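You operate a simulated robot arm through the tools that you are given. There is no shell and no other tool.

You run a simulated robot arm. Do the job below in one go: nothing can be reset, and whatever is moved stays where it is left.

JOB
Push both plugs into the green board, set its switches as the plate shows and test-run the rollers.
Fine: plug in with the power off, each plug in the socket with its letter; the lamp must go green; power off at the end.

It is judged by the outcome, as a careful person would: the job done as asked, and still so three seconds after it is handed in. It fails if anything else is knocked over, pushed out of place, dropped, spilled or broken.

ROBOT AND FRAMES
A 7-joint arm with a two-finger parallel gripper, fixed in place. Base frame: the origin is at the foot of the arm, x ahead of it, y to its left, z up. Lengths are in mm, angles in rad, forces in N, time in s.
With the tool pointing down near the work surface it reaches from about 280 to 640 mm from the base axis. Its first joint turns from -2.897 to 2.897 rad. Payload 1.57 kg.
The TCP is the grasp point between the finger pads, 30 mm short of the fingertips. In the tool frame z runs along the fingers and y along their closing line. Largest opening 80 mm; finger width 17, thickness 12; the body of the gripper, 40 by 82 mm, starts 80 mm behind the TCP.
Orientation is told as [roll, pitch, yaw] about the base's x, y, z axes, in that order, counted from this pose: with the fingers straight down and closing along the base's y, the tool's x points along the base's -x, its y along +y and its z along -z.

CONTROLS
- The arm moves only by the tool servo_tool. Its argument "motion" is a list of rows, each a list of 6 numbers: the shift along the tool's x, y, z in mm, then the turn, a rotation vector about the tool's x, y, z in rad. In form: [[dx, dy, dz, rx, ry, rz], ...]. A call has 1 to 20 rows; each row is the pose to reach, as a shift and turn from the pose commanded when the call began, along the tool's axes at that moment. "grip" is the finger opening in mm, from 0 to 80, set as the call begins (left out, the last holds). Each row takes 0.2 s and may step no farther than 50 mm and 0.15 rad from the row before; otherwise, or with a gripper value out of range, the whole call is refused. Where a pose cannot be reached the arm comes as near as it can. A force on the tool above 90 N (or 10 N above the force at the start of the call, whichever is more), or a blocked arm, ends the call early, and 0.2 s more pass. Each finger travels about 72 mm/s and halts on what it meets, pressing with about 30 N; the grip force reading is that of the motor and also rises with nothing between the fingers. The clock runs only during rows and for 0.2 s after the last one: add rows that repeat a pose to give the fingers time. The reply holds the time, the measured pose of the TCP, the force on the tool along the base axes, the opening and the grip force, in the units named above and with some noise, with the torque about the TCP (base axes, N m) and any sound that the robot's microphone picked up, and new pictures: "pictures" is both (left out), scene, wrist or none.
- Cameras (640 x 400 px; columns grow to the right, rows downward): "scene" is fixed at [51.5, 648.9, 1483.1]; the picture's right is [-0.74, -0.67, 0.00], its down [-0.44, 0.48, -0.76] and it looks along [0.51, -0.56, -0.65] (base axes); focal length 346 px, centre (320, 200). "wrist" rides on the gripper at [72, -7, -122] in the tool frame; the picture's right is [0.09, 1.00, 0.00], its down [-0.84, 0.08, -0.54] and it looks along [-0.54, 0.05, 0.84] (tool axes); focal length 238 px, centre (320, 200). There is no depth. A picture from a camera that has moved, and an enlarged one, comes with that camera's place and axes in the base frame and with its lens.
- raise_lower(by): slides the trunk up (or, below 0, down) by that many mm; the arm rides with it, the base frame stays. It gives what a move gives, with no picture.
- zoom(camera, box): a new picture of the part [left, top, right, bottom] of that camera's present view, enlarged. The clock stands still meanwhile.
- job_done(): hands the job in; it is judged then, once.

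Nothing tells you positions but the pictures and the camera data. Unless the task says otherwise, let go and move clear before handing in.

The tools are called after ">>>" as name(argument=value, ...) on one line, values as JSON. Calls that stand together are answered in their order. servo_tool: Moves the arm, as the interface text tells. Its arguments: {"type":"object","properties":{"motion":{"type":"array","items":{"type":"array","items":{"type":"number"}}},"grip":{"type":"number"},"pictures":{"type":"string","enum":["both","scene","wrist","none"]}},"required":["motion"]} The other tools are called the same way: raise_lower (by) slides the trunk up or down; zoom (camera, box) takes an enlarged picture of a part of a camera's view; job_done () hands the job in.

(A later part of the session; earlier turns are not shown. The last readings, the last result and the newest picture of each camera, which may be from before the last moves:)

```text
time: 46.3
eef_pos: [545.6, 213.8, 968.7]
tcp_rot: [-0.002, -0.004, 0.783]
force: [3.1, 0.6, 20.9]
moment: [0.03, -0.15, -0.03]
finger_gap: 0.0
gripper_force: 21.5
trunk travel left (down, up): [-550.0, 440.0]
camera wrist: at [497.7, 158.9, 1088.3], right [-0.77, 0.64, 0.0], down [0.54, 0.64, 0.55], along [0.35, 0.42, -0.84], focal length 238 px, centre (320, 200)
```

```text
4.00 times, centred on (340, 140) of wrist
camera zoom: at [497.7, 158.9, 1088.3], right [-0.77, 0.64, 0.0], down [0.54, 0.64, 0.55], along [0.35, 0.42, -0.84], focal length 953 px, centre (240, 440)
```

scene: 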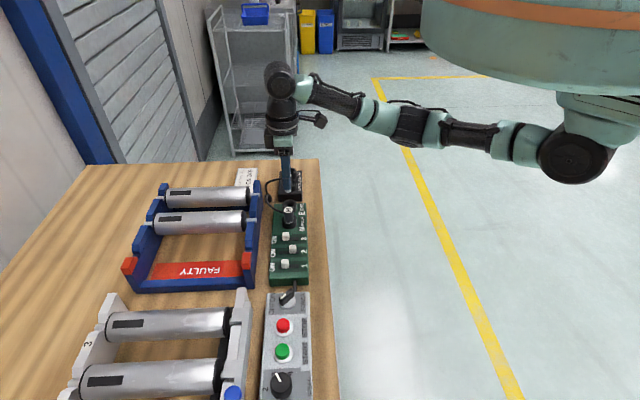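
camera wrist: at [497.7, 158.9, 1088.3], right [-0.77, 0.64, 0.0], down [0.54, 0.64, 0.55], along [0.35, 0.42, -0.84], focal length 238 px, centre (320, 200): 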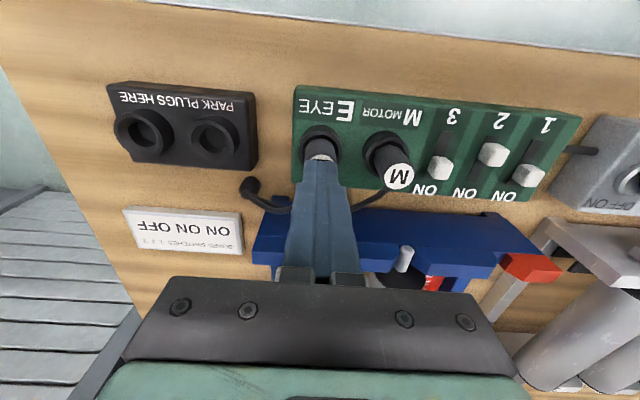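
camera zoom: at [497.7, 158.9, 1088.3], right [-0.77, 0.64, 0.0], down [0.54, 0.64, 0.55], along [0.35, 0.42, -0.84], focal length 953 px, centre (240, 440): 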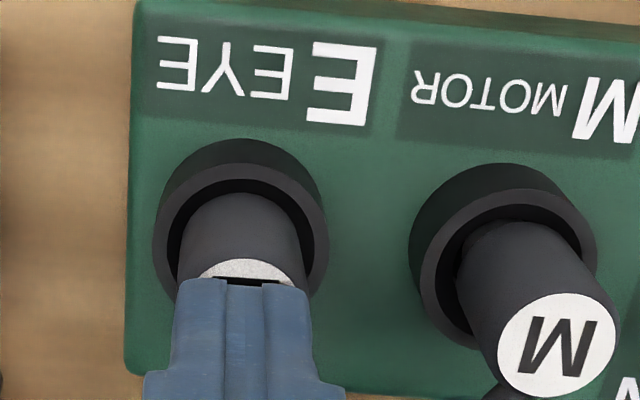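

Pressing a little harder to confirm a firm stop.

>>> servo_tool(motion=[[0, 0, 1, 0, 0, 0], [0, 0, 2, 0, 0, 0], [0, 0, 3, 0, 0, 0], [0, 0, 4, 0, 0, 0], [0, 0, 4, 0, 0, 0]], pictures="wrist")

>>> servo_tool(motion=[[0, 0, -10, 0, 0, 0], [0, 0, -25, 0, 0, 0], [0, 0, -40, 0, 0, 0], [0, 0, -40, 0, 0, 0]], pictures="both")

>>> zoom(camera="scene", box=[250, 150, 330, 250])

```text
time: 47.5
eef_pos: [547.0, 212.9, 966.1]
tcp_rot: [-0.001, -0.01, 0.785]
force: [1.2, 1.1, 41.0]
moment: [0.08, -0.09, -0.02]
finger_gap: 0.1
gripper_force: 21.0
trunk travel left (down, up): [-550.0, 440.0]
camera wrist: at [497.3, 157.6, 1087.6], right [-0.77, 0.64, -0.01], down [0.53, 0.64, 0.55], along [0.36, 0.42, -0.83], focal length 238 px, centre (320, 200)
```

wrist: 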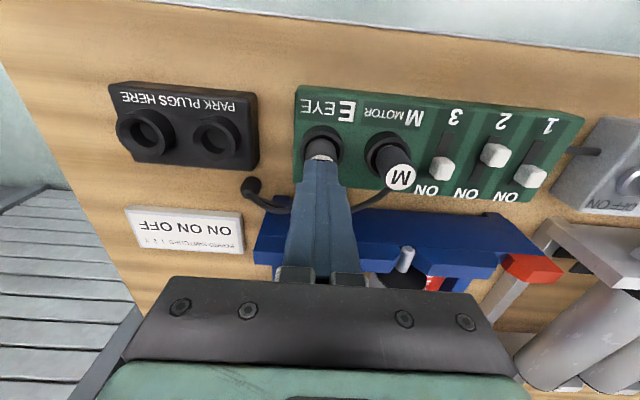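

```text
time: 48.5
eef_pos: [550.2, 212.3, 999.5]
tcp_rot: [0.002, 0.003, 0.785]
force: [-0.1, 0.1, -0.3]
moment: [-0.01, -0.02, -0.01]
finger_gap: 0.0
gripper_force: 21.8
trunk travel left (down, up): [-550.0, 440.0]
camera wrist: at [501.0, 158.5, 1121.4], right [-0.77, 0.64, 0.0], down [0.54, 0.65, 0.54], along [0.34, 0.42, -0.84], focal length 238 px, centre (320, 200)
```

scene: 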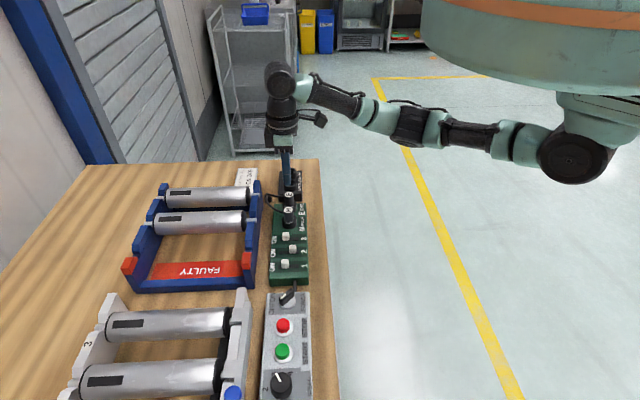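
wrist: 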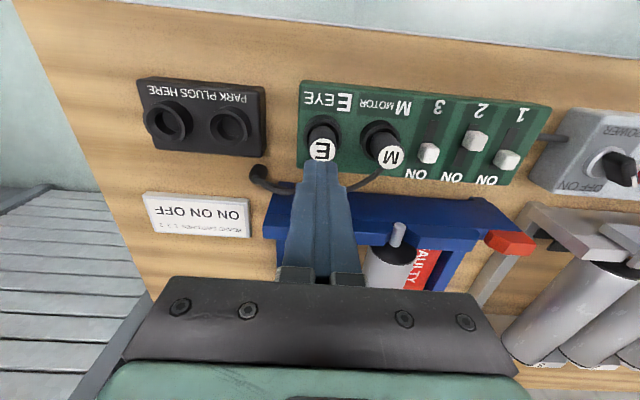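

```text
4.00 times, centred on (290, 200) of scene
camera zoom: at [51.5, 648.9, 1483.1], right [-0.74, -0.67, 0.0], down [-0.44, 0.48, -0.76], along [0.51, -0.56, -0.65], focal length 1382 px, centre (440, 200)
```

zoom: 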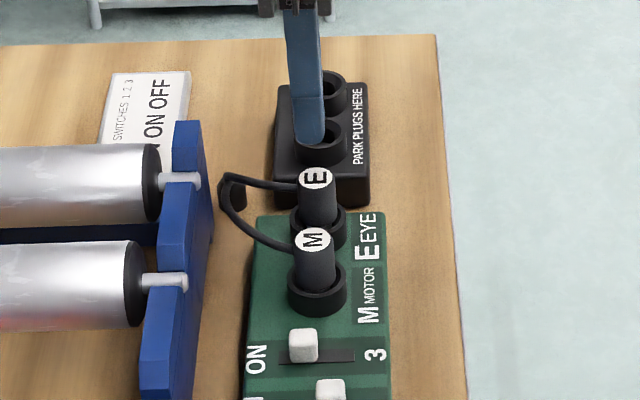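

Both plugs stop firmly at the same depth (41 N). Next the switches: I'll move over them to measure the slider positions.

>>> servo_tool(motion=[[4, 40, 0, 0, 0, 0], [8, 80, 0, 0, 0, 0], [12, 120, 0, 0, 0, 0], [16, 160, 0, 0, 0, 0], [18, 195, 0, 0, 0, 0], [18, 195, 0, 0, 0, 0], [18, 195, 0, 0, 0, 0]], pictures="wrist")

>>> zoom(camera="wrist", box=[190, 100, 350, 200])

>>> zoom(camera="wrist", box=[340, 100, 500, 200])

>>> zoom(camera="wrist", box=[480, 100, 640, 200])

```text
time: 50.1
eef_pos: [398.8, 340.4, 999.9]
tcp_rot: [0.002, 0.002, 0.784]
force: [-0.2, -0.3, 0.5]
moment: [0.0, 0.01, 0.0]
finger_gap: 0.0
gripper_force: 21.2
trunk travel left (down, up): [-550.0, 440.0]
camera wrist: at [350.4, 285.6, 1121.2], right [-0.77, 0.64, 0.0], down [0.54, 0.65, 0.54], along [0.35, 0.42, -0.84], focal length 238 px, centre (320, 200)
```

wrist: 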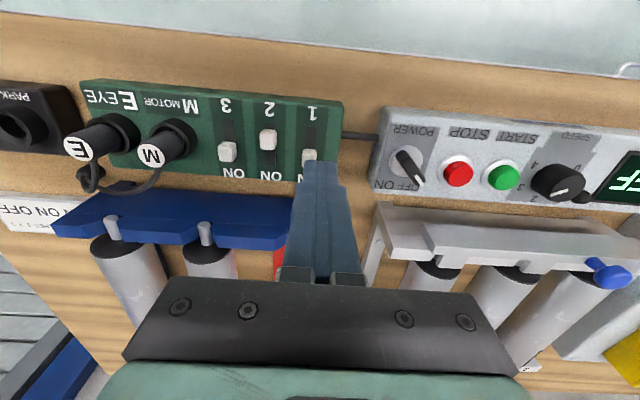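

```text
4.00 times, centred on (270, 150) of wrist
camera zoom: at [350.4, 285.6, 1121.2], right [-0.77, 0.64, 0.0], down [0.54, 0.65, 0.54], along [0.35, 0.42, -0.84], focal length 953 px, centre (520, 400)
```

zoom: 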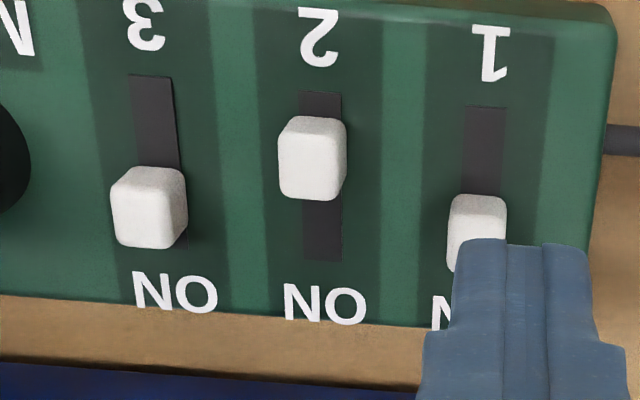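

```text
4.00 times, centred on (420, 150) of wrist
camera zoom: at [350.4, 285.6, 1121.2], right [-0.77, 0.64, 0.0], down [0.54, 0.65, 0.54], along [0.35, 0.42, -0.84], focal length 953 px, centre (-80, 400)
```

zoom: 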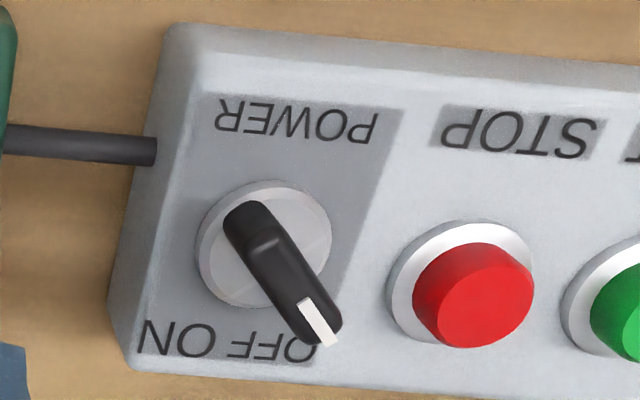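

```text
4.00 times, centred on (560, 150) of wrist
camera zoom: at [350.4, 285.6, 1121.2], right [-0.77, 0.64, 0.0], down [0.54, 0.65, 0.54], along [0.35, 0.42, -0.84], focal length 953 px, centre (-640, 400)
```

zoom: 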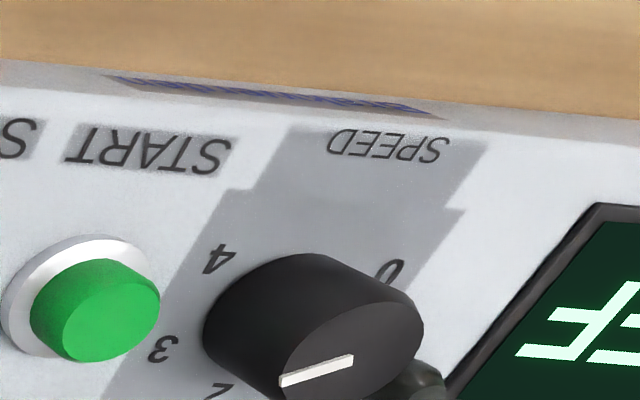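

Switch sliders: 1 ON, 2 OFF, 3 ON. I'll zoom in to gauge slider height before gripping them.

>>> zoom(camera="wrist", box=[215, 115, 295, 165])

>>> zoom(camera="scene", box=[260, 225, 320, 285])

```text
8.00 times, centred on (255, 140) of wrist
camera zoom: at [350.4, 285.6, 1121.2], right [-0.77, 0.64, 0.0], down [0.54, 0.65, 0.54], along [0.35, 0.42, -0.84], focal length 1907 px, centre (840, 680)
```

zoom: 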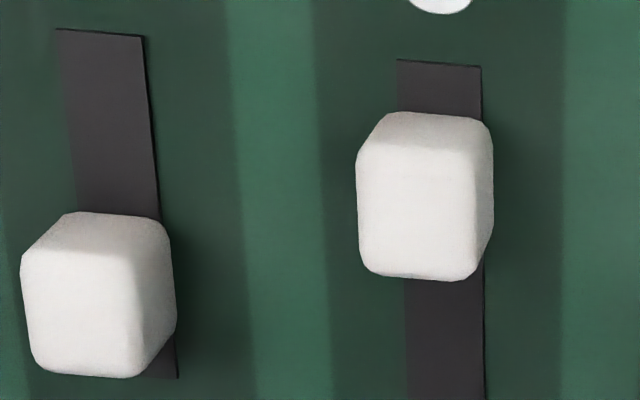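

```text
6.67 times, centred on (290, 255) of scene
camera zoom: at [51.5, 648.9, 1483.1], right [-0.74, -0.67, 0.0], down [-0.44, 0.48, -0.76], along [0.51, -0.56, -0.65], focal length 2304 px, centre (520, -167)
```

zoom: 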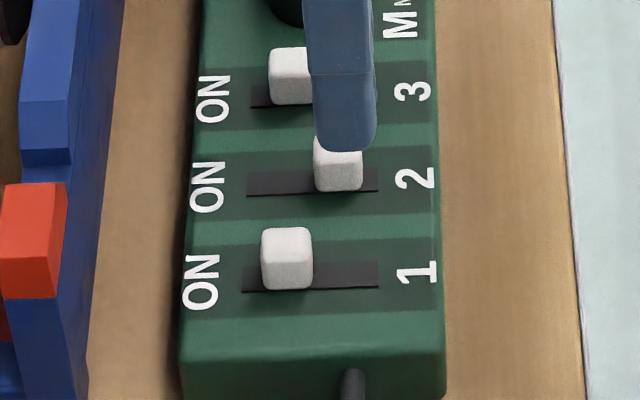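

Sliders are about 14 mm wide, 14 mm tall (top z≈905), travel about 16 mm. I'll position over slider 2 with the fingers slightly open.

>>> servo_tool(motion=[[-4, -25, 10, 0, 0, 0], [-8, -49, 20, 0, 0, 0], [-8, -49, 32, 0, 0, 0], [-8, -49, 42, 0, 0, 0], [-8, -49, 42, 0, 0, 0], [-8, -49, 42, 0, 0, 0]], grip=28, pictures="wrist")

>>> zoom(camera="wrist", box=[260, 90, 380, 180])

```text
time: 51.5
eef_pos: [438.9, 309.9, 958.0]
tcp_rot: [0.002, 0.001, 0.784]
force: [0.2, -0.8, -0.1]
moment: [-0.01, -0.03, 0.01]
finger_gap: 27.8
gripper_force: 0.0
trunk travel left (down, up): [-550.0, 440.0]
camera wrist: at [390.2, 255.0, 1079.0], right [-0.77, 0.64, 0.0], down [0.54, 0.65, 0.54], along [0.35, 0.42, -0.84], focal length 238 px, centre (320, 200)
```

wrist: 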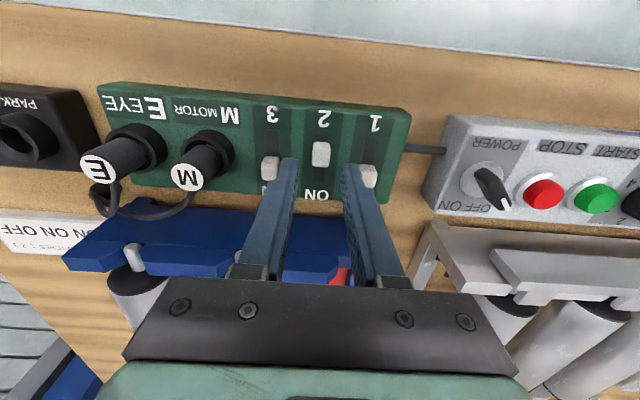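

```text
4.44 times, centred on (320, 135) of wrist
camera zoom: at [390.2, 255.0, 1079.0], right [-0.77, 0.64, 0.0], down [0.54, 0.65, 0.54], along [0.35, 0.42, -0.84], focal length 1059 px, centre (320, 489)
```

zoom: 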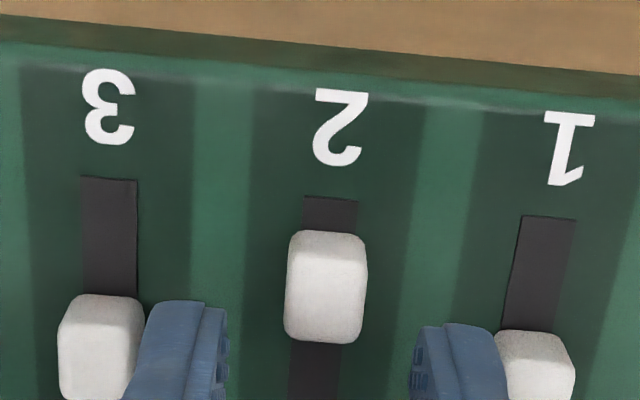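

Aligned over slider 2 within a millimetre. Descending to straddle it.

>>> servo_tool(motion=[[-1.5, 0.6, 8, 0, 0, 0], [-1.5, 0.6, 16, 0, 0, 0], [-1.5, 0.6, 23, 0, 0, 0], [-1.5, 0.6, 28, 0, 0, 0], [-1.5, 0.6, 31, 0, 0, 0], [-1.5, 0.6, 31, 0, 0, 0]], grip=26, pictures="wrist")

>>> zoom(camera="wrist", box=[260, 100, 380, 190])

```text
time: 52.9
eef_pos: [437.6, 311.9, 928.5]
tcp_rot: [0.001, 0.002, 0.784]
force: [0.3, 0.1, -0.3]
moment: [0.01, 0.02, -0.01]
finger_gap: 26.1
gripper_force: 0.1
trunk travel left (down, up): [-550.0, 440.0]
camera wrist: at [389.9, 257.2, 1049.2], right [-0.77, 0.64, 0.0], down [0.54, 0.65, 0.54], along [0.35, 0.42, -0.84], focal length 238 px, centre (320, 200)
```

wrist: 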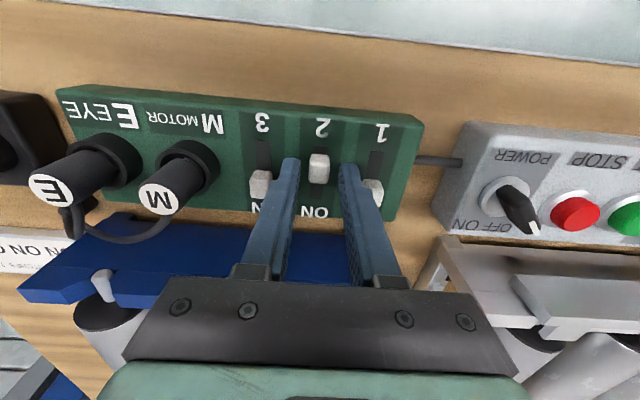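

```text
4.44 times, centred on (320, 145) of wrist
camera zoom: at [389.9, 257.2, 1049.2], right [-0.77, 0.64, 0.0], down [0.54, 0.65, 0.54], along [0.35, 0.42, -0.84], focal length 1059 px, centre (320, 444)
```

zoom: 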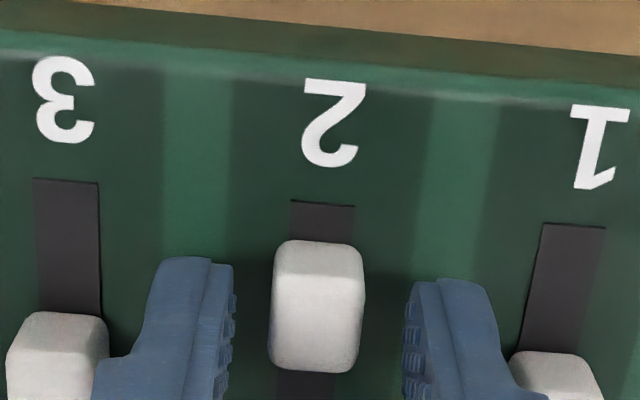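

Fingers straddle slider 2. Nudging 1 mm, then closing on it.

>>> servo_tool(motion=[[0, -1.0, 1.5, 0, 0, 0], [0, -1.0, 1.5, 0, 0, 0]], pictures="none")

>>> servo_tool(motion=[[0, 0, 0, 0, 0, 0], [0, 0, 0, 0, 0, 0]], grip=10, pictures="wrist")

>>> zoom(camera="wrist", box=[260, 100, 380, 190])

```text
time: 53.5
eef_pos: [439.4, 311.7, 926.8]
tcp_rot: [0.0, 0.003, 0.785]
force: [0.3, -1.6, -0.1]
moment: [-0.02, -0.01, 0.0]
finger_gap: 26.1
gripper_force: 0.0
trunk travel left (down, up): [-550.0, 440.0]
```

```text
time: 54.1
eef_pos: [439.0, 310.2, 925.1]
tcp_rot: [-0.001, 0.002, 0.784]
force: [1.4, -1.0, -1.0]
moment: [-0.01, -0.09, 0.07]
finger_gap: 13.3
gripper_force: 30.1
trunk travel left (down, up): [-550.0, 440.0]
camera wrist: at [390.1, 256.4, 1047.6], right [-0.77, 0.64, 0.0], down [0.54, 0.65, 0.54], along [0.35, 0.42, -0.84], focal length 238 px, centre (320, 200)
```

wrist: 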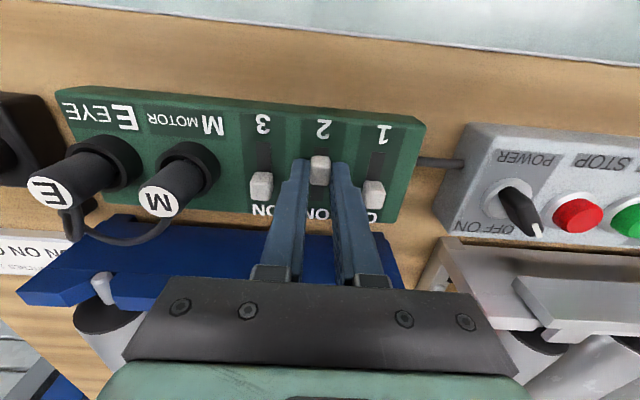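

```text
4.44 times, centred on (320, 145) of wrist
camera zoom: at [390.1, 256.4, 1047.6], right [-0.77, 0.64, 0.0], down [0.54, 0.65, 0.54], along [0.35, 0.42, -0.84], focal length 1059 px, centre (320, 444)
```

zoom: 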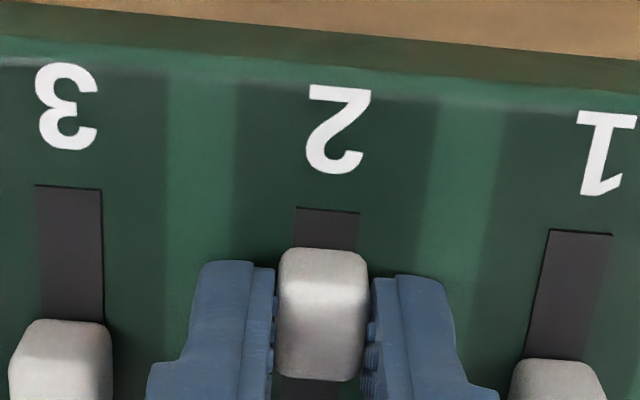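

Slider 2 is held. Dragging it outward toward ON.

>>> servo_tool(motion=[[-4, 0, 0, 0, 0, 0], [-8, 0, 0, 0, 0, 0], [-12, 0, 0, 0, 0, 0], [-15, 0, 0, 0, 0, 0], [-17.5, 0, 0, 0, 0, 0], [-17.5, 0, 0, 0, 0, 0]], pictures="wrist")

>>> zoom(camera="wrist", box=[230, 100, 410, 200])

```text
time: 55.5
eef_pos: [450.1, 323.4, 926.9]
tcp_rot: [-0.001, 0.003, 0.786]
force: [-9.9, -4.8, 7.6]
moment: [-0.1, 0.22, 0.01]
finger_gap: 13.3
gripper_force: 29.9
trunk travel left (down, up): [-550.0, 440.0]
camera wrist: at [402.0, 268.0, 1047.6], right [-0.77, 0.64, 0.0], down [0.54, 0.65, 0.54], along [0.35, 0.42, -0.84], focal length 238 px, centre (320, 200)
```

wrist: 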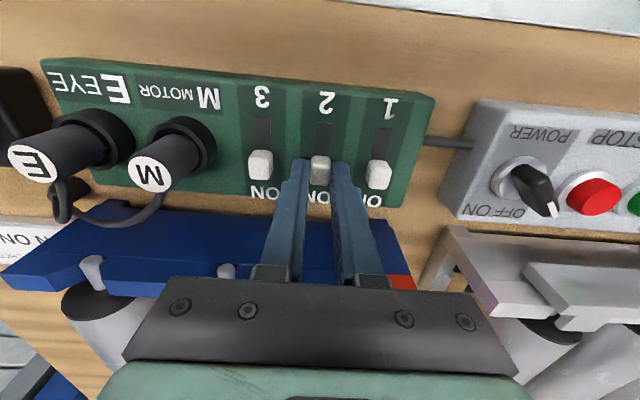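

```text
3.56 times, centred on (320, 150) of wrist
camera zoom: at [402.0, 268.0, 1047.6], right [-0.77, 0.64, 0.0], down [0.54, 0.65, 0.54], along [0.35, 0.42, -0.84], focal length 848 px, centre (320, 378)
```

zoom: 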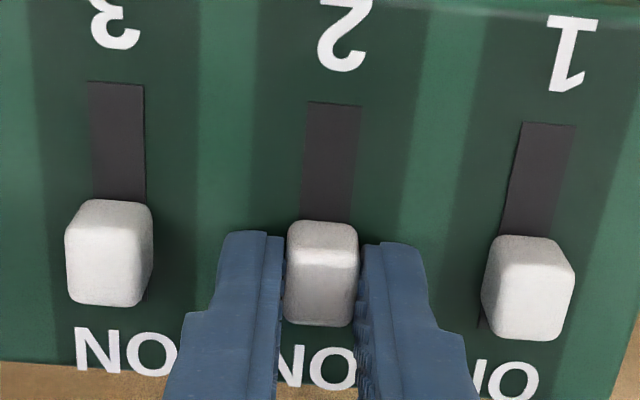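

Slider 2 is now in line with slider 1, at its ON stop. Releasing, lifting and moving to slider 3.

>>> servo_tool(motion=[[1, 0, 0, 0, 0, 0], [1, 0, 0, 0, 0, 0]], grip=26, pictures="none")

>>> servo_tool(motion=[[0, 0, -10, 0, 0, 0], [0, 0, -20, 0, 0, 0], [0, 0, -30, 0, 0, 0], [0, -20, -30, 0, 0, 0], [0, -40.5, -30, 0, 0, 0], [0, -40.5, -30, 0, 0, 0], [0, -40.5, -30, 0, 0, 0]], pictures="wrist")

>>> zoom(camera="wrist", box=[260, 90, 380, 180])

>>> zoom(camera="wrist", box=[350, 90, 470, 180])

```text
time: 56.1
eef_pos: [451.2, 323.1, 925.0]
tcp_rot: [-0.001, 0.002, 0.783]
force: [0.3, 0.0, -0.1]
moment: [-0.01, 0.02, -0.01]
finger_gap: 26.1
gripper_force: 0.1
trunk travel left (down, up): [-550.0, 440.0]
```

```text
time: 57.7
eef_pos: [479.5, 293.6, 958.2]
tcp_rot: [0.0, 0.0, 0.782]
force: [0.1, -0.7, 1.1]
moment: [0.01, -0.02, -0.02]
finger_gap: 26.2
gripper_force: 0.0
trunk travel left (down, up): [-550.0, 440.0]
camera wrist: at [430.9, 238.6, 1078.5], right [-0.77, 0.64, 0.0], down [0.54, 0.65, 0.54], along [0.35, 0.42, -0.84], focal length 238 px, centre (320, 200)
```

wrist: 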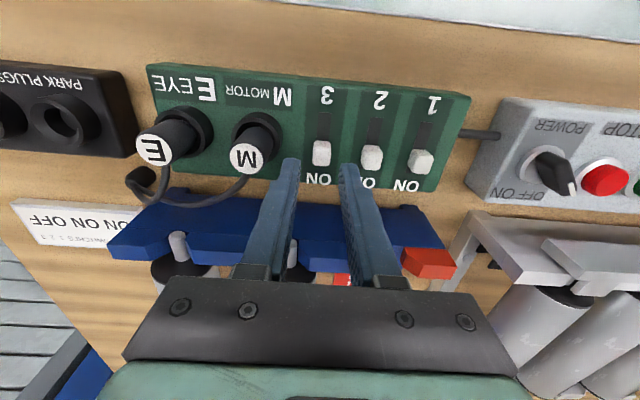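

```text
4.44 times, centred on (320, 135) of wrist
camera zoom: at [430.9, 238.6, 1078.5], right [-0.77, 0.64, 0.0], down [0.54, 0.65, 0.54], along [0.35, 0.42, -0.84], focal length 1059 px, centre (320, 489)
```

zoom: 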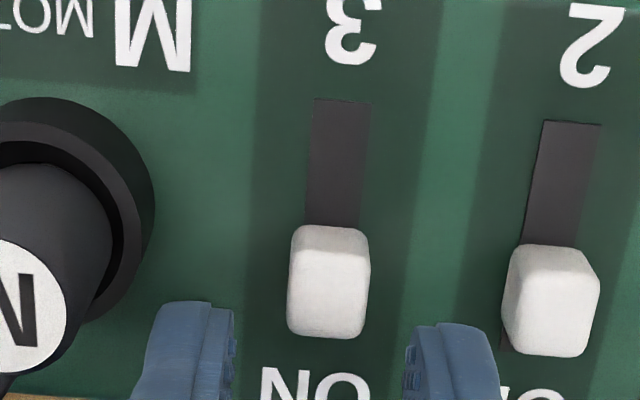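

```text
4.44 times, centred on (410, 135) of wrist
camera zoom: at [430.9, 238.6, 1078.5], right [-0.77, 0.64, 0.0], down [0.54, 0.65, 0.54], along [0.35, 0.42, -0.84], focal length 1059 px, centre (-80, 489)
```

zoom: 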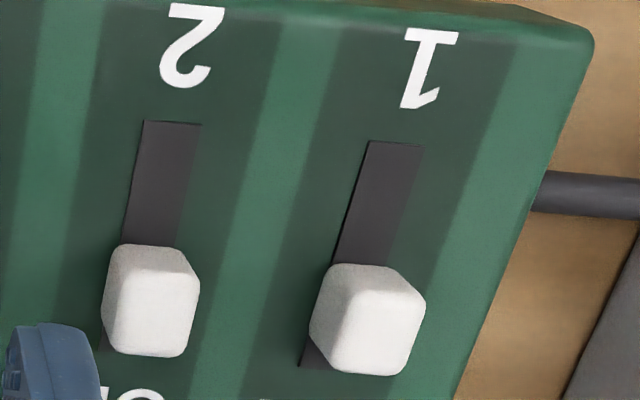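

Aligned with slider 3. Descending and gripping it.

>>> servo_tool(motion=[[0, 0.9, 8, 0, 0, 0], [0, 0.9, 16, 0, 0, 0], [0, 0.9, 23, 0, 0, 0], [0, 0.9, 28, 0, 0, 0], [0, 0.9, 31, 0, 0, 0], [0, 0.9, 31, 0, 0, 0]], grip=25, pictures="wrist")

>>> zoom(camera="wrist", box=[260, 100, 380, 190])

```text
time: 59.1
eef_pos: [477.2, 295.2, 926.3]
tcp_rot: [0.0, 0.001, 0.785]
force: [0.0, 0.0, -1.0]
moment: [0.0, -0.04, 0.02]
finger_gap: 25.1
gripper_force: 0.0
trunk travel left (down, up): [-550.0, 440.0]
camera wrist: at [429.9, 240.5, 1046.6], right [-0.77, 0.64, 0.0], down [0.54, 0.65, 0.54], along [0.35, 0.42, -0.84], focal length 238 px, centre (320, 200)
```

wrist: 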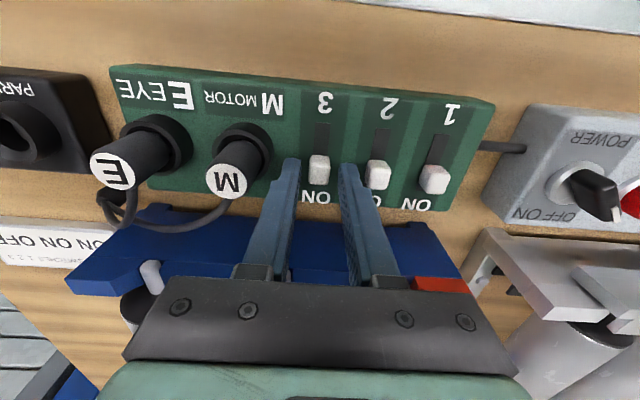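

```text
4.44 times, centred on (320, 145) of wrist
camera zoom: at [429.9, 240.5, 1046.6], right [-0.77, 0.64, 0.0], down [0.54, 0.65, 0.54], along [0.35, 0.42, -0.84], focal length 1059 px, centre (320, 444)
```

zoom: 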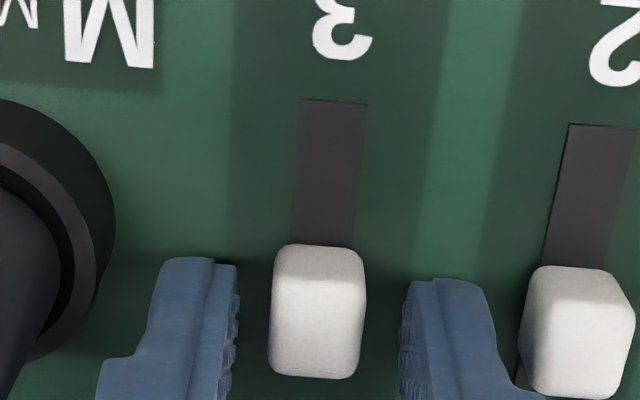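

Closing on slider 3 and dragging it inward to OFF.

>>> servo_tool(motion=[[0, 0, 0, 0, 0, 0], [0, 0, 0, 0, 0, 0]], grip=10, pictures="none")

>>> servo_tool(motion=[[4, 0, 0, 0, 0, 0], [8, 0, 0, 0, 0, 0], [12, 0, 0, 0, 0, 0], [15, 0, 0, 0, 0, 0], [17.5, 0, 0, 0, 0, 0], [17.5, 0, 0, 0, 0, 0]], pictures="wrist")

>>> zoom(camera="wrist", box=[230, 90, 410, 200])

```text
time: 59.7
eef_pos: [477.4, 295.5, 924.8]
tcp_rot: [0.0, 0.002, 0.784]
force: [2.4, -2.9, -1.2]
moment: [-0.04, -0.07, 0.02]
finger_gap: 13.3
gripper_force: 30.1
trunk travel left (down, up): [-550.0, 440.0]
```

```text
time: 61.1
eef_pos: [466.5, 282.2, 925.7]
tcp_rot: [-0.001, -0.001, 0.781]
force: [9.5, -1.1, 1.6]
moment: [-0.14, -0.14, 0.05]
finger_gap: 13.2
gripper_force: 29.9
trunk travel left (down, up): [-550.0, 440.0]
camera wrist: at [418.4, 228.2, 1046.4], right [-0.77, 0.64, 0.0], down [0.54, 0.64, 0.54], along [0.35, 0.42, -0.84], focal length 238 px, centre (320, 200)
```

wrist: 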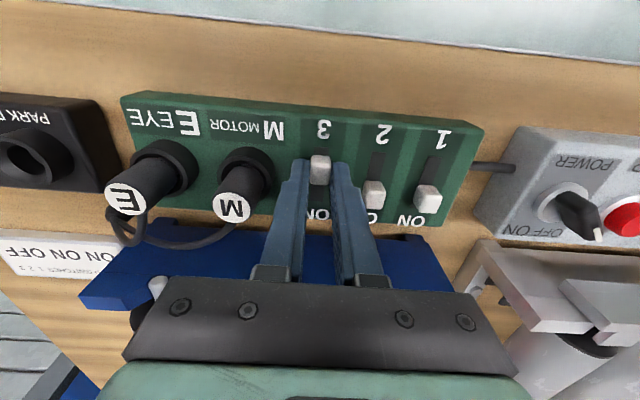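

```text
3.56 times, centred on (320, 145) of wrist
camera zoom: at [418.4, 228.2, 1046.4], right [-0.77, 0.64, 0.0], down [0.54, 0.64, 0.54], along [0.35, 0.42, -0.84], focal length 848 px, centre (320, 396)
```

zoom: 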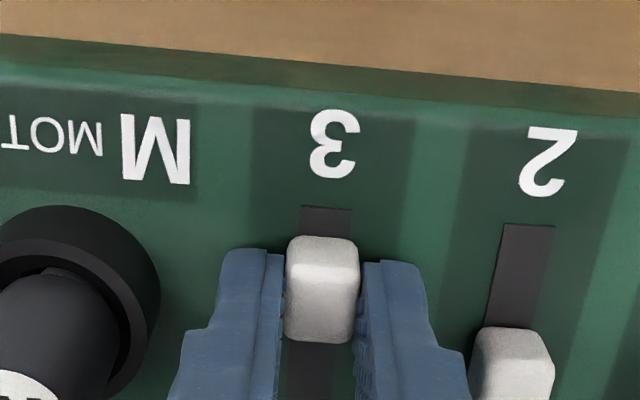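

Slider 3 is at OFF. Releasing, lifting and moving over to look at the power knob and buttons.

>>> servo_tool(motion=[[-1, 0, 0, 0, 0, 0], [-1, 0, 0, 0, 0, 0]], grip=25, pictures="none")

>>> servo_tool(motion=[[0, 0, -15, 0, 0, 0], [0, 0, -35, 0, 0, 0], [0, 0, -60, 0, 0, 0], [5, 40, -75, 0, 0, 0], [10, 80, -75, 0, 0, 0], [15, 120, -75, 0, 0, 0], [20, 165, -75, 0, 0, 0], [20, 165, -75, 0, 0, 0], [20, 165, -75, 0, 0, 0]], grip=0, pictures="both")

>>> zoom(camera="wrist", box=[160, 90, 320, 190])

>>> zoom(camera="wrist", box=[300, 90, 460, 190])

>>> zoom(camera="wrist", box=[440, 90, 600, 190])

>>> zoom(camera="scene", box=[255, 180, 325, 290])

```text
time: 61.7
eef_pos: [465.4, 283.9, 925.8]
tcp_rot: [-0.001, 0.002, 0.785]
force: [0.2, 1.3, 0.2]
moment: [-0.01, 0.02, 0.05]
finger_gap: 25.0
gripper_force: 0.0
trunk travel left (down, up): [-550.0, 440.0]
```

```text
time: 63.7
eef_pos: [335.5, 391.1, 997.0]
tcp_rot: [-0.001, 0.003, 0.782]
force: [0.6, 1.0, 0.2]
moment: [0.02, 0.01, 0.01]
finger_gap: 0.0
gripper_force: 21.3
trunk travel left (down, up): [-550.0, 440.0]
camera wrist: at [288.2, 335.6, 1118.8], right [-0.77, 0.64, 0.0], down [0.54, 0.65, 0.54], along [0.35, 0.42, -0.84], focal length 238 px, centre (320, 200)
```

scene: 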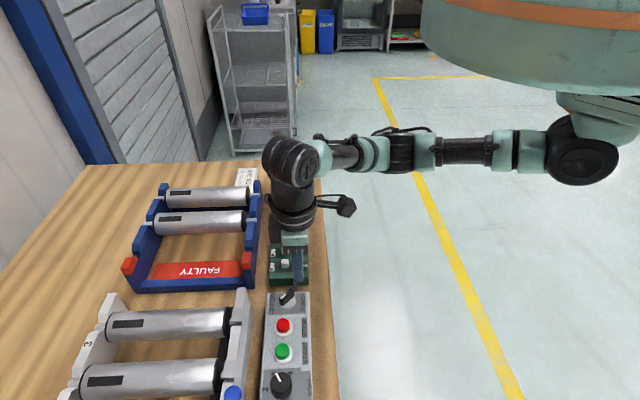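
wrist: 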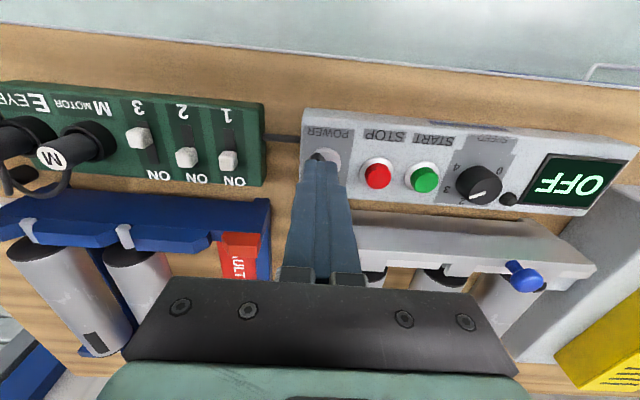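

```text
4.00 times, centred on (240, 140) of wrist
camera zoom: at [288.2, 335.6, 1118.8], right [-0.77, 0.64, 0.0], down [0.54, 0.65, 0.54], along [0.35, 0.42, -0.84], focal length 953 px, centre (640, 440)
```

zoom: 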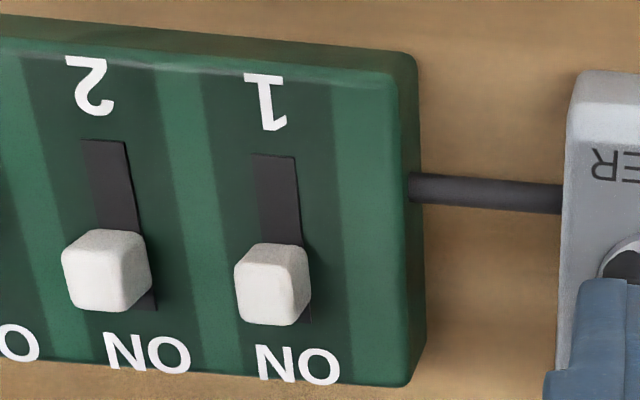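

```text
4.00 times, centred on (380, 140) of wrist
camera zoom: at [288.2, 335.6, 1118.8], right [-0.77, 0.64, 0.0], down [0.54, 0.65, 0.54], along [0.35, 0.42, -0.84], focal length 953 px, centre (80, 440)
```

zoom: 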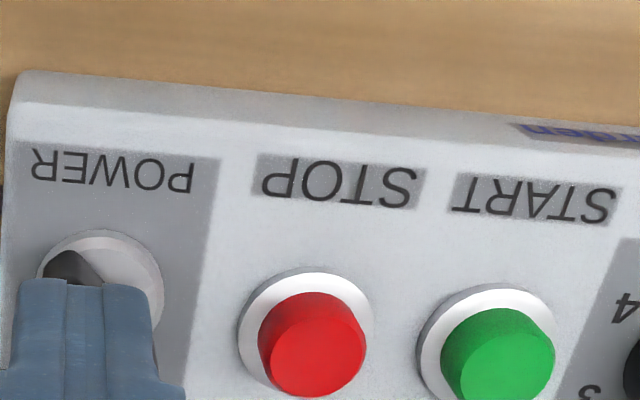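

```text
4.00 times, centred on (520, 140) of wrist
camera zoom: at [288.2, 335.6, 1118.8], right [-0.77, 0.64, 0.0], down [0.54, 0.65, 0.54], along [0.35, 0.42, -0.84], focal length 953 px, centre (-480, 440)
```

zoom: 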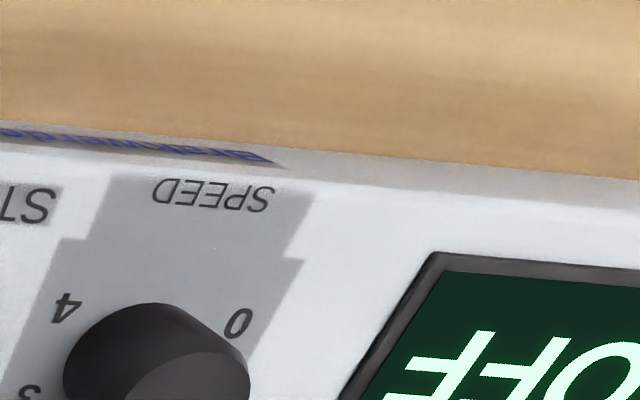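

```text
3.64 times, centred on (290, 235) of scene
camera zoom: at [51.5, 648.9, 1483.1], right [-0.74, -0.67, 0.0], down [-0.44, 0.48, -0.76], along [0.51, -0.56, -0.65], focal length 1256 px, centre (429, 73)
```

zoom: 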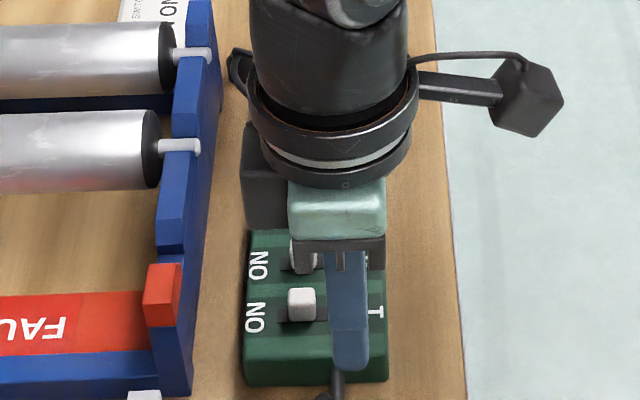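

All three sliders now match the plate (1 ON, 2 ON, 3 OFF). The power knob's bar points 45° to OFF, so I'll turn the gripper square to the bar above it.

>>> servo_tool(motion=[[-5, 1.5, 0, 0, 0, -0.13], [-10, 3, 0, 0, 0, -0.26], [-15, 4.5, 0, 0, 0, -0.39], [-19, 5.5, 0, 0, 0, -0.52], [-22, 6.5, 0, 0, 0, -0.655], [-22, 6.5, 0, 0, 0, -0.787], [-22, 6.5, 0, 0, 0, -0.787], [-22, 6.5, 0, 0, 0, -0.787]], grip=36, pictures="both")

>>> zoom(camera="wrist", box=[260, 80, 400, 180])

```text
time: 65.5
eef_pos: [346.9, 407.3, 1001.1]
tcp_rot: [0.003, 0.001, 1.573]
force: [-0.3, -0.6, 0.4]
moment: [0.02, 0.01, 0.0]
finger_gap: 35.7
gripper_force: 0.0
trunk travel left (down, up): [-550.0, 440.0]
camera wrist: at [351.8, 335.8, 1121.6], right [-1.0, -0.09, 0.0], down [-0.08, 0.84, 0.54], along [-0.05, 0.54, -0.84], focal length 238 px, centre (320, 200)
```

scene: 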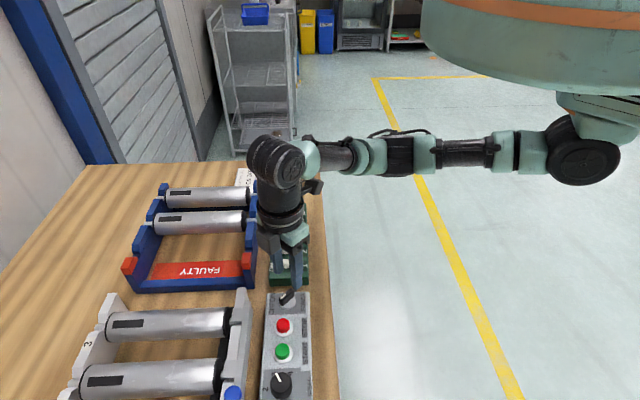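
wrist: 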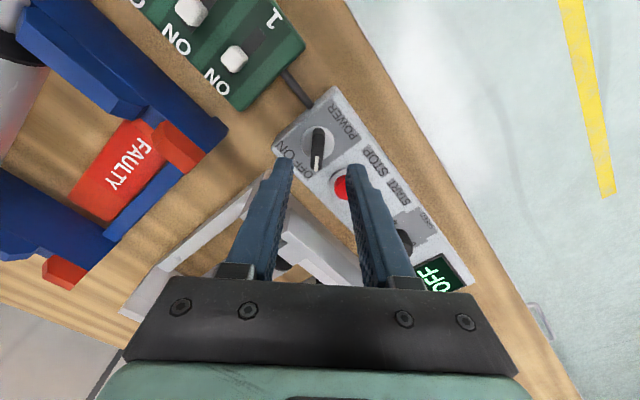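

```text
4.00 times, centred on (330, 130) of wrist
camera zoom: at [351.8, 335.8, 1121.6], right [-1.0, -0.09, 0.0], down [-0.08, 0.84, 0.54], along [-0.05, 0.54, -0.84], focal length 953 px, centre (280, 480)
```

zoom: 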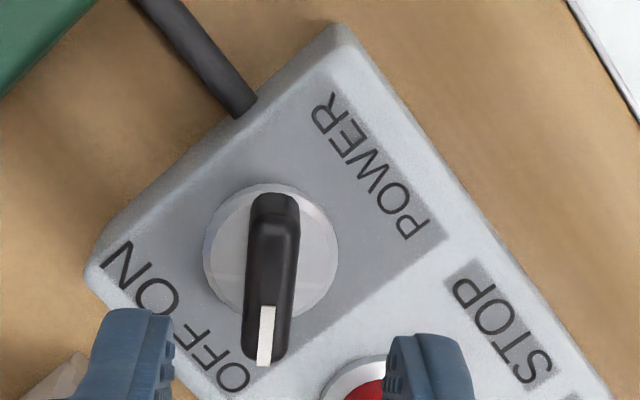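

The bar is aligned between the fingers. Correcting a few mm and descending partway to check clearance.

>>> servo_tool(motion=[[-4.7, -2.4, 10, 0, 0, 0], [-4.7, -2.4, 22, 0, 0, 0], [-4.7, -2.4, 34, 0, 0, 0], [-4.7, -2.4, 44, 0, 0, 0], [-4.7, -2.4, 50, 0, 0, 0], [-4.7, -2.4, 50, 0, 0, 0]], grip=32, pictures="both")

>>> zoom(camera="wrist", box=[260, 90, 380, 190])

>>> zoom(camera="scene", box=[250, 260, 330, 330])

```text
time: 66.9
eef_pos: [348.5, 410.3, 950.0]
tcp_rot: [0.001, 0.001, 1.571]
force: [0.6, 0.2, 0.3]
moment: [-0.03, 0.02, -0.03]
finger_gap: 31.9
gripper_force: 0.0
trunk travel left (down, up): [-550.0, 440.0]
camera wrist: at [353.7, 339.5, 1071.3], right [-1.0, -0.09, 0.0], down [-0.08, 0.84, 0.54], along [-0.05, 0.54, -0.84], focal length 238 px, centre (320, 200)
```

scene: 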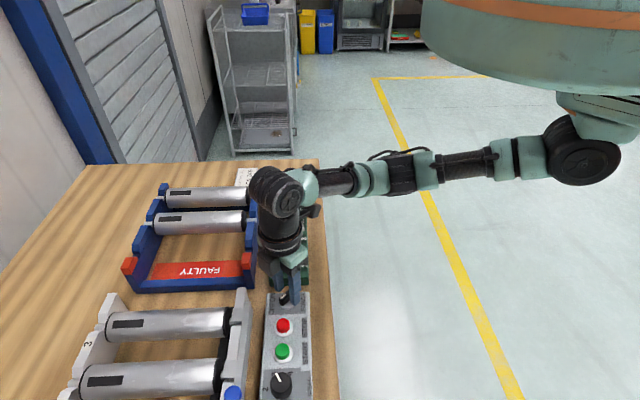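
wrist: 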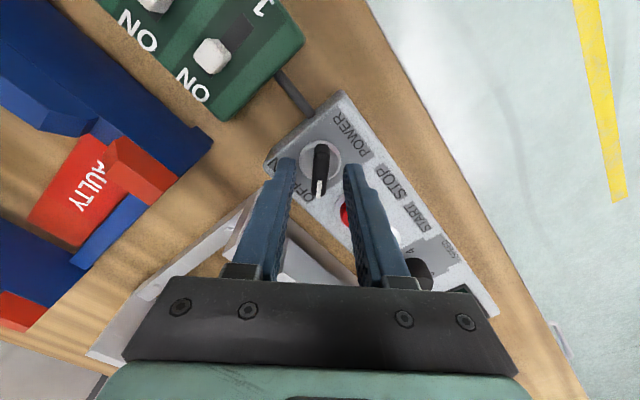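

```text
4.00 times, centred on (320, 140) of wrist
camera zoom: at [353.7, 339.5, 1071.3], right [-1.0, -0.09, 0.0], down [-0.08, 0.84, 0.54], along [-0.05, 0.54, -0.84], focal length 953 px, centre (320, 440)
```

zoom: 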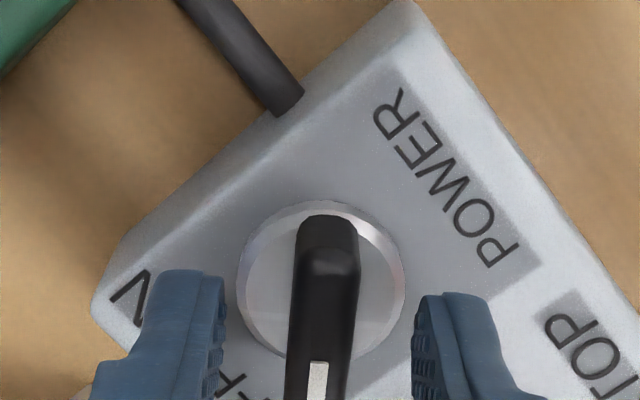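

```text
5.71 times, centred on (290, 295) of scene
camera zoom: at [51.5, 648.9, 1483.1], right [-0.74, -0.67, 0.0], down [-0.44, 0.48, -0.76], along [0.51, -0.56, -0.65], focal length 1974 px, centre (491, -343)
```

zoom: 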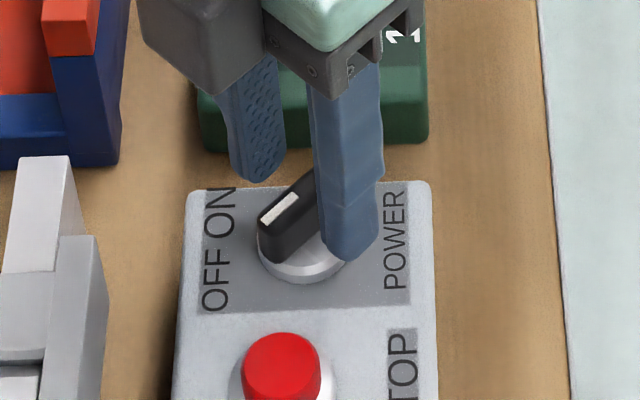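

Bar top is at z≈925 and collar at about 904. Descending 9 mm more, then gripping the bar.

>>> servo_tool(motion=[[-1, 0, 5, 0, 0, 0], [-1, 0, 9, 0, 0, 0], [-1, 0, 9, 0, 0, 0]], pictures="none")

>>> servo_tool(motion=[[0, 0, 0, 0, 0, 0], [0, 0, 0, 0, 0, 0]], grip=6, pictures="wrist")

>>> zoom(camera="wrist", box=[260, 90, 380, 190])

```text
time: 67.7
eef_pos: [350.8, 412.1, 940.4]
tcp_rot: [0.001, -0.001, 1.57]
force: [0.1, -0.3, 0.5]
moment: [-0.01, 0.0, -0.02]
finger_gap: 32.0
gripper_force: 0.0
trunk travel left (down, up): [-550.0, 440.0]
```

```text
time: 68.3
eef_pos: [349.1, 410.8, 939.9]
tcp_rot: [0.001, 0.001, 1.572]
force: [-5.6, -1.6, -1.2]
moment: [-0.01, -0.06, -0.03]
finger_gap: 10.9
gripper_force: 28.4
trunk travel left (down, up): [-550.0, 440.0]
camera wrist: at [353.6, 340.5, 1061.4], right [-1.0, -0.09, 0.0], down [-0.08, 0.84, 0.54], along [-0.05, 0.54, -0.84], focal length 238 px, centre (320, 200)
```

wrist: 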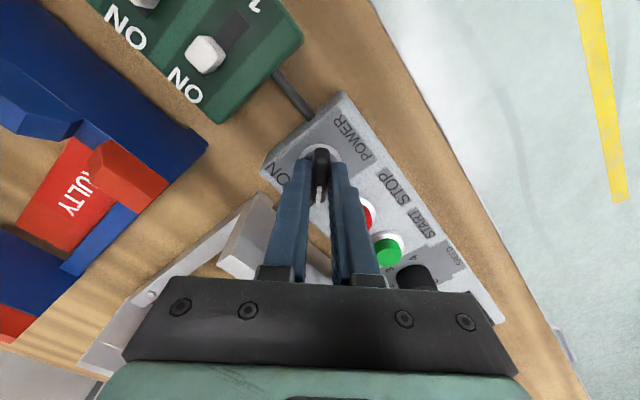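

```text
4.00 times, centred on (320, 140) of wrist
camera zoom: at [353.6, 340.5, 1061.4], right [-1.0, -0.09, 0.0], down [-0.08, 0.84, 0.54], along [-0.05, 0.54, -0.84], focal length 953 px, centre (320, 440)
```

zoom: 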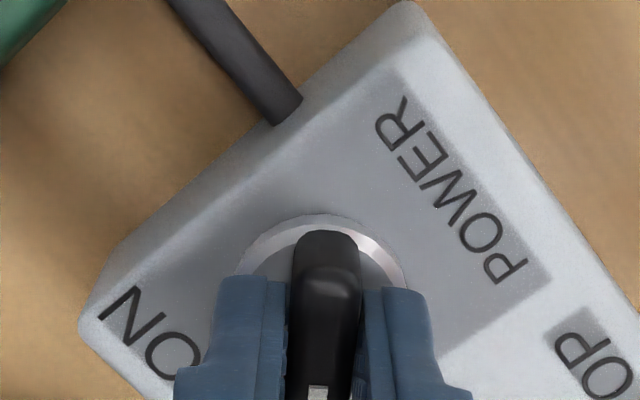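

Bar gripped. Turning it clockwise (seen from above) toward ON in small steps, watching torque and display.

>>> servo_tool(motion=[[0, 0, 0, 0, 0, 0.1], [0, 0, 0, 0, 0, 0.2], [0, 0, 0, 0, 0, 0.3], [0, 0, 0, 0, 0, 0.4], [0, 0, 0, 0, 0, 0.5], [0, 0, 0, 0, 0, 0.6], [0, 0, 0, 0, 0, 0.7], [0, 0, 0, 0, 0, 0.7]], pictures="both")

>>> zoom(camera="wrist", box=[260, 90, 380, 190])

```text
time: 70.1
eef_pos: [348.2, 411.2, 940.3]
tcp_rot: [0.0, 0.001, 0.872]
force: [-14.9, -0.1, -6.5]
moment: [0.45, -0.13, 0.02]
finger_gap: 11.0
gripper_force: 28.1
trunk travel left (down, up): [-550.0, 440.0]
camera wrist: at [305.1, 353.3, 1061.5], right [-0.82, 0.57, 0.0], down [0.48, 0.69, 0.54], along [0.31, 0.44, -0.84], focal length 238 px, centre (320, 200)
```

scene: 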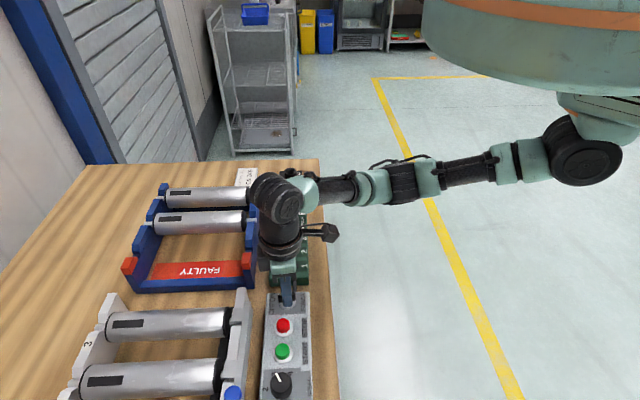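
wrist: 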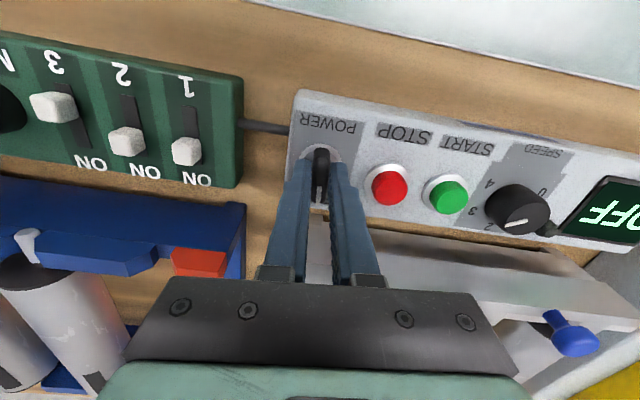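

```text
4.00 times, centred on (320, 140) of wrist
camera zoom: at [305.1, 353.3, 1061.5], right [-0.82, 0.57, 0.0], down [0.48, 0.69, 0.54], along [0.31, 0.44, -0.84], focal length 953 px, centre (320, 440)
```

zoom: 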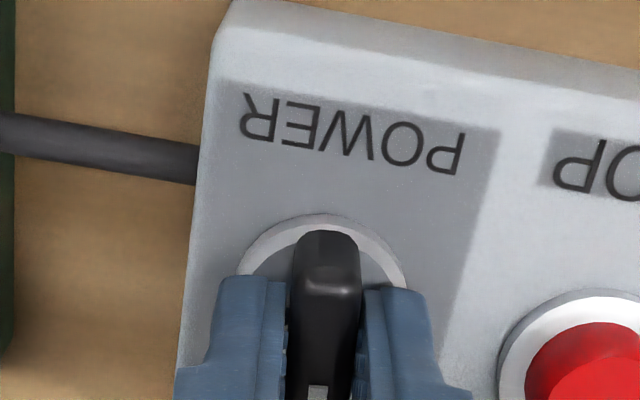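

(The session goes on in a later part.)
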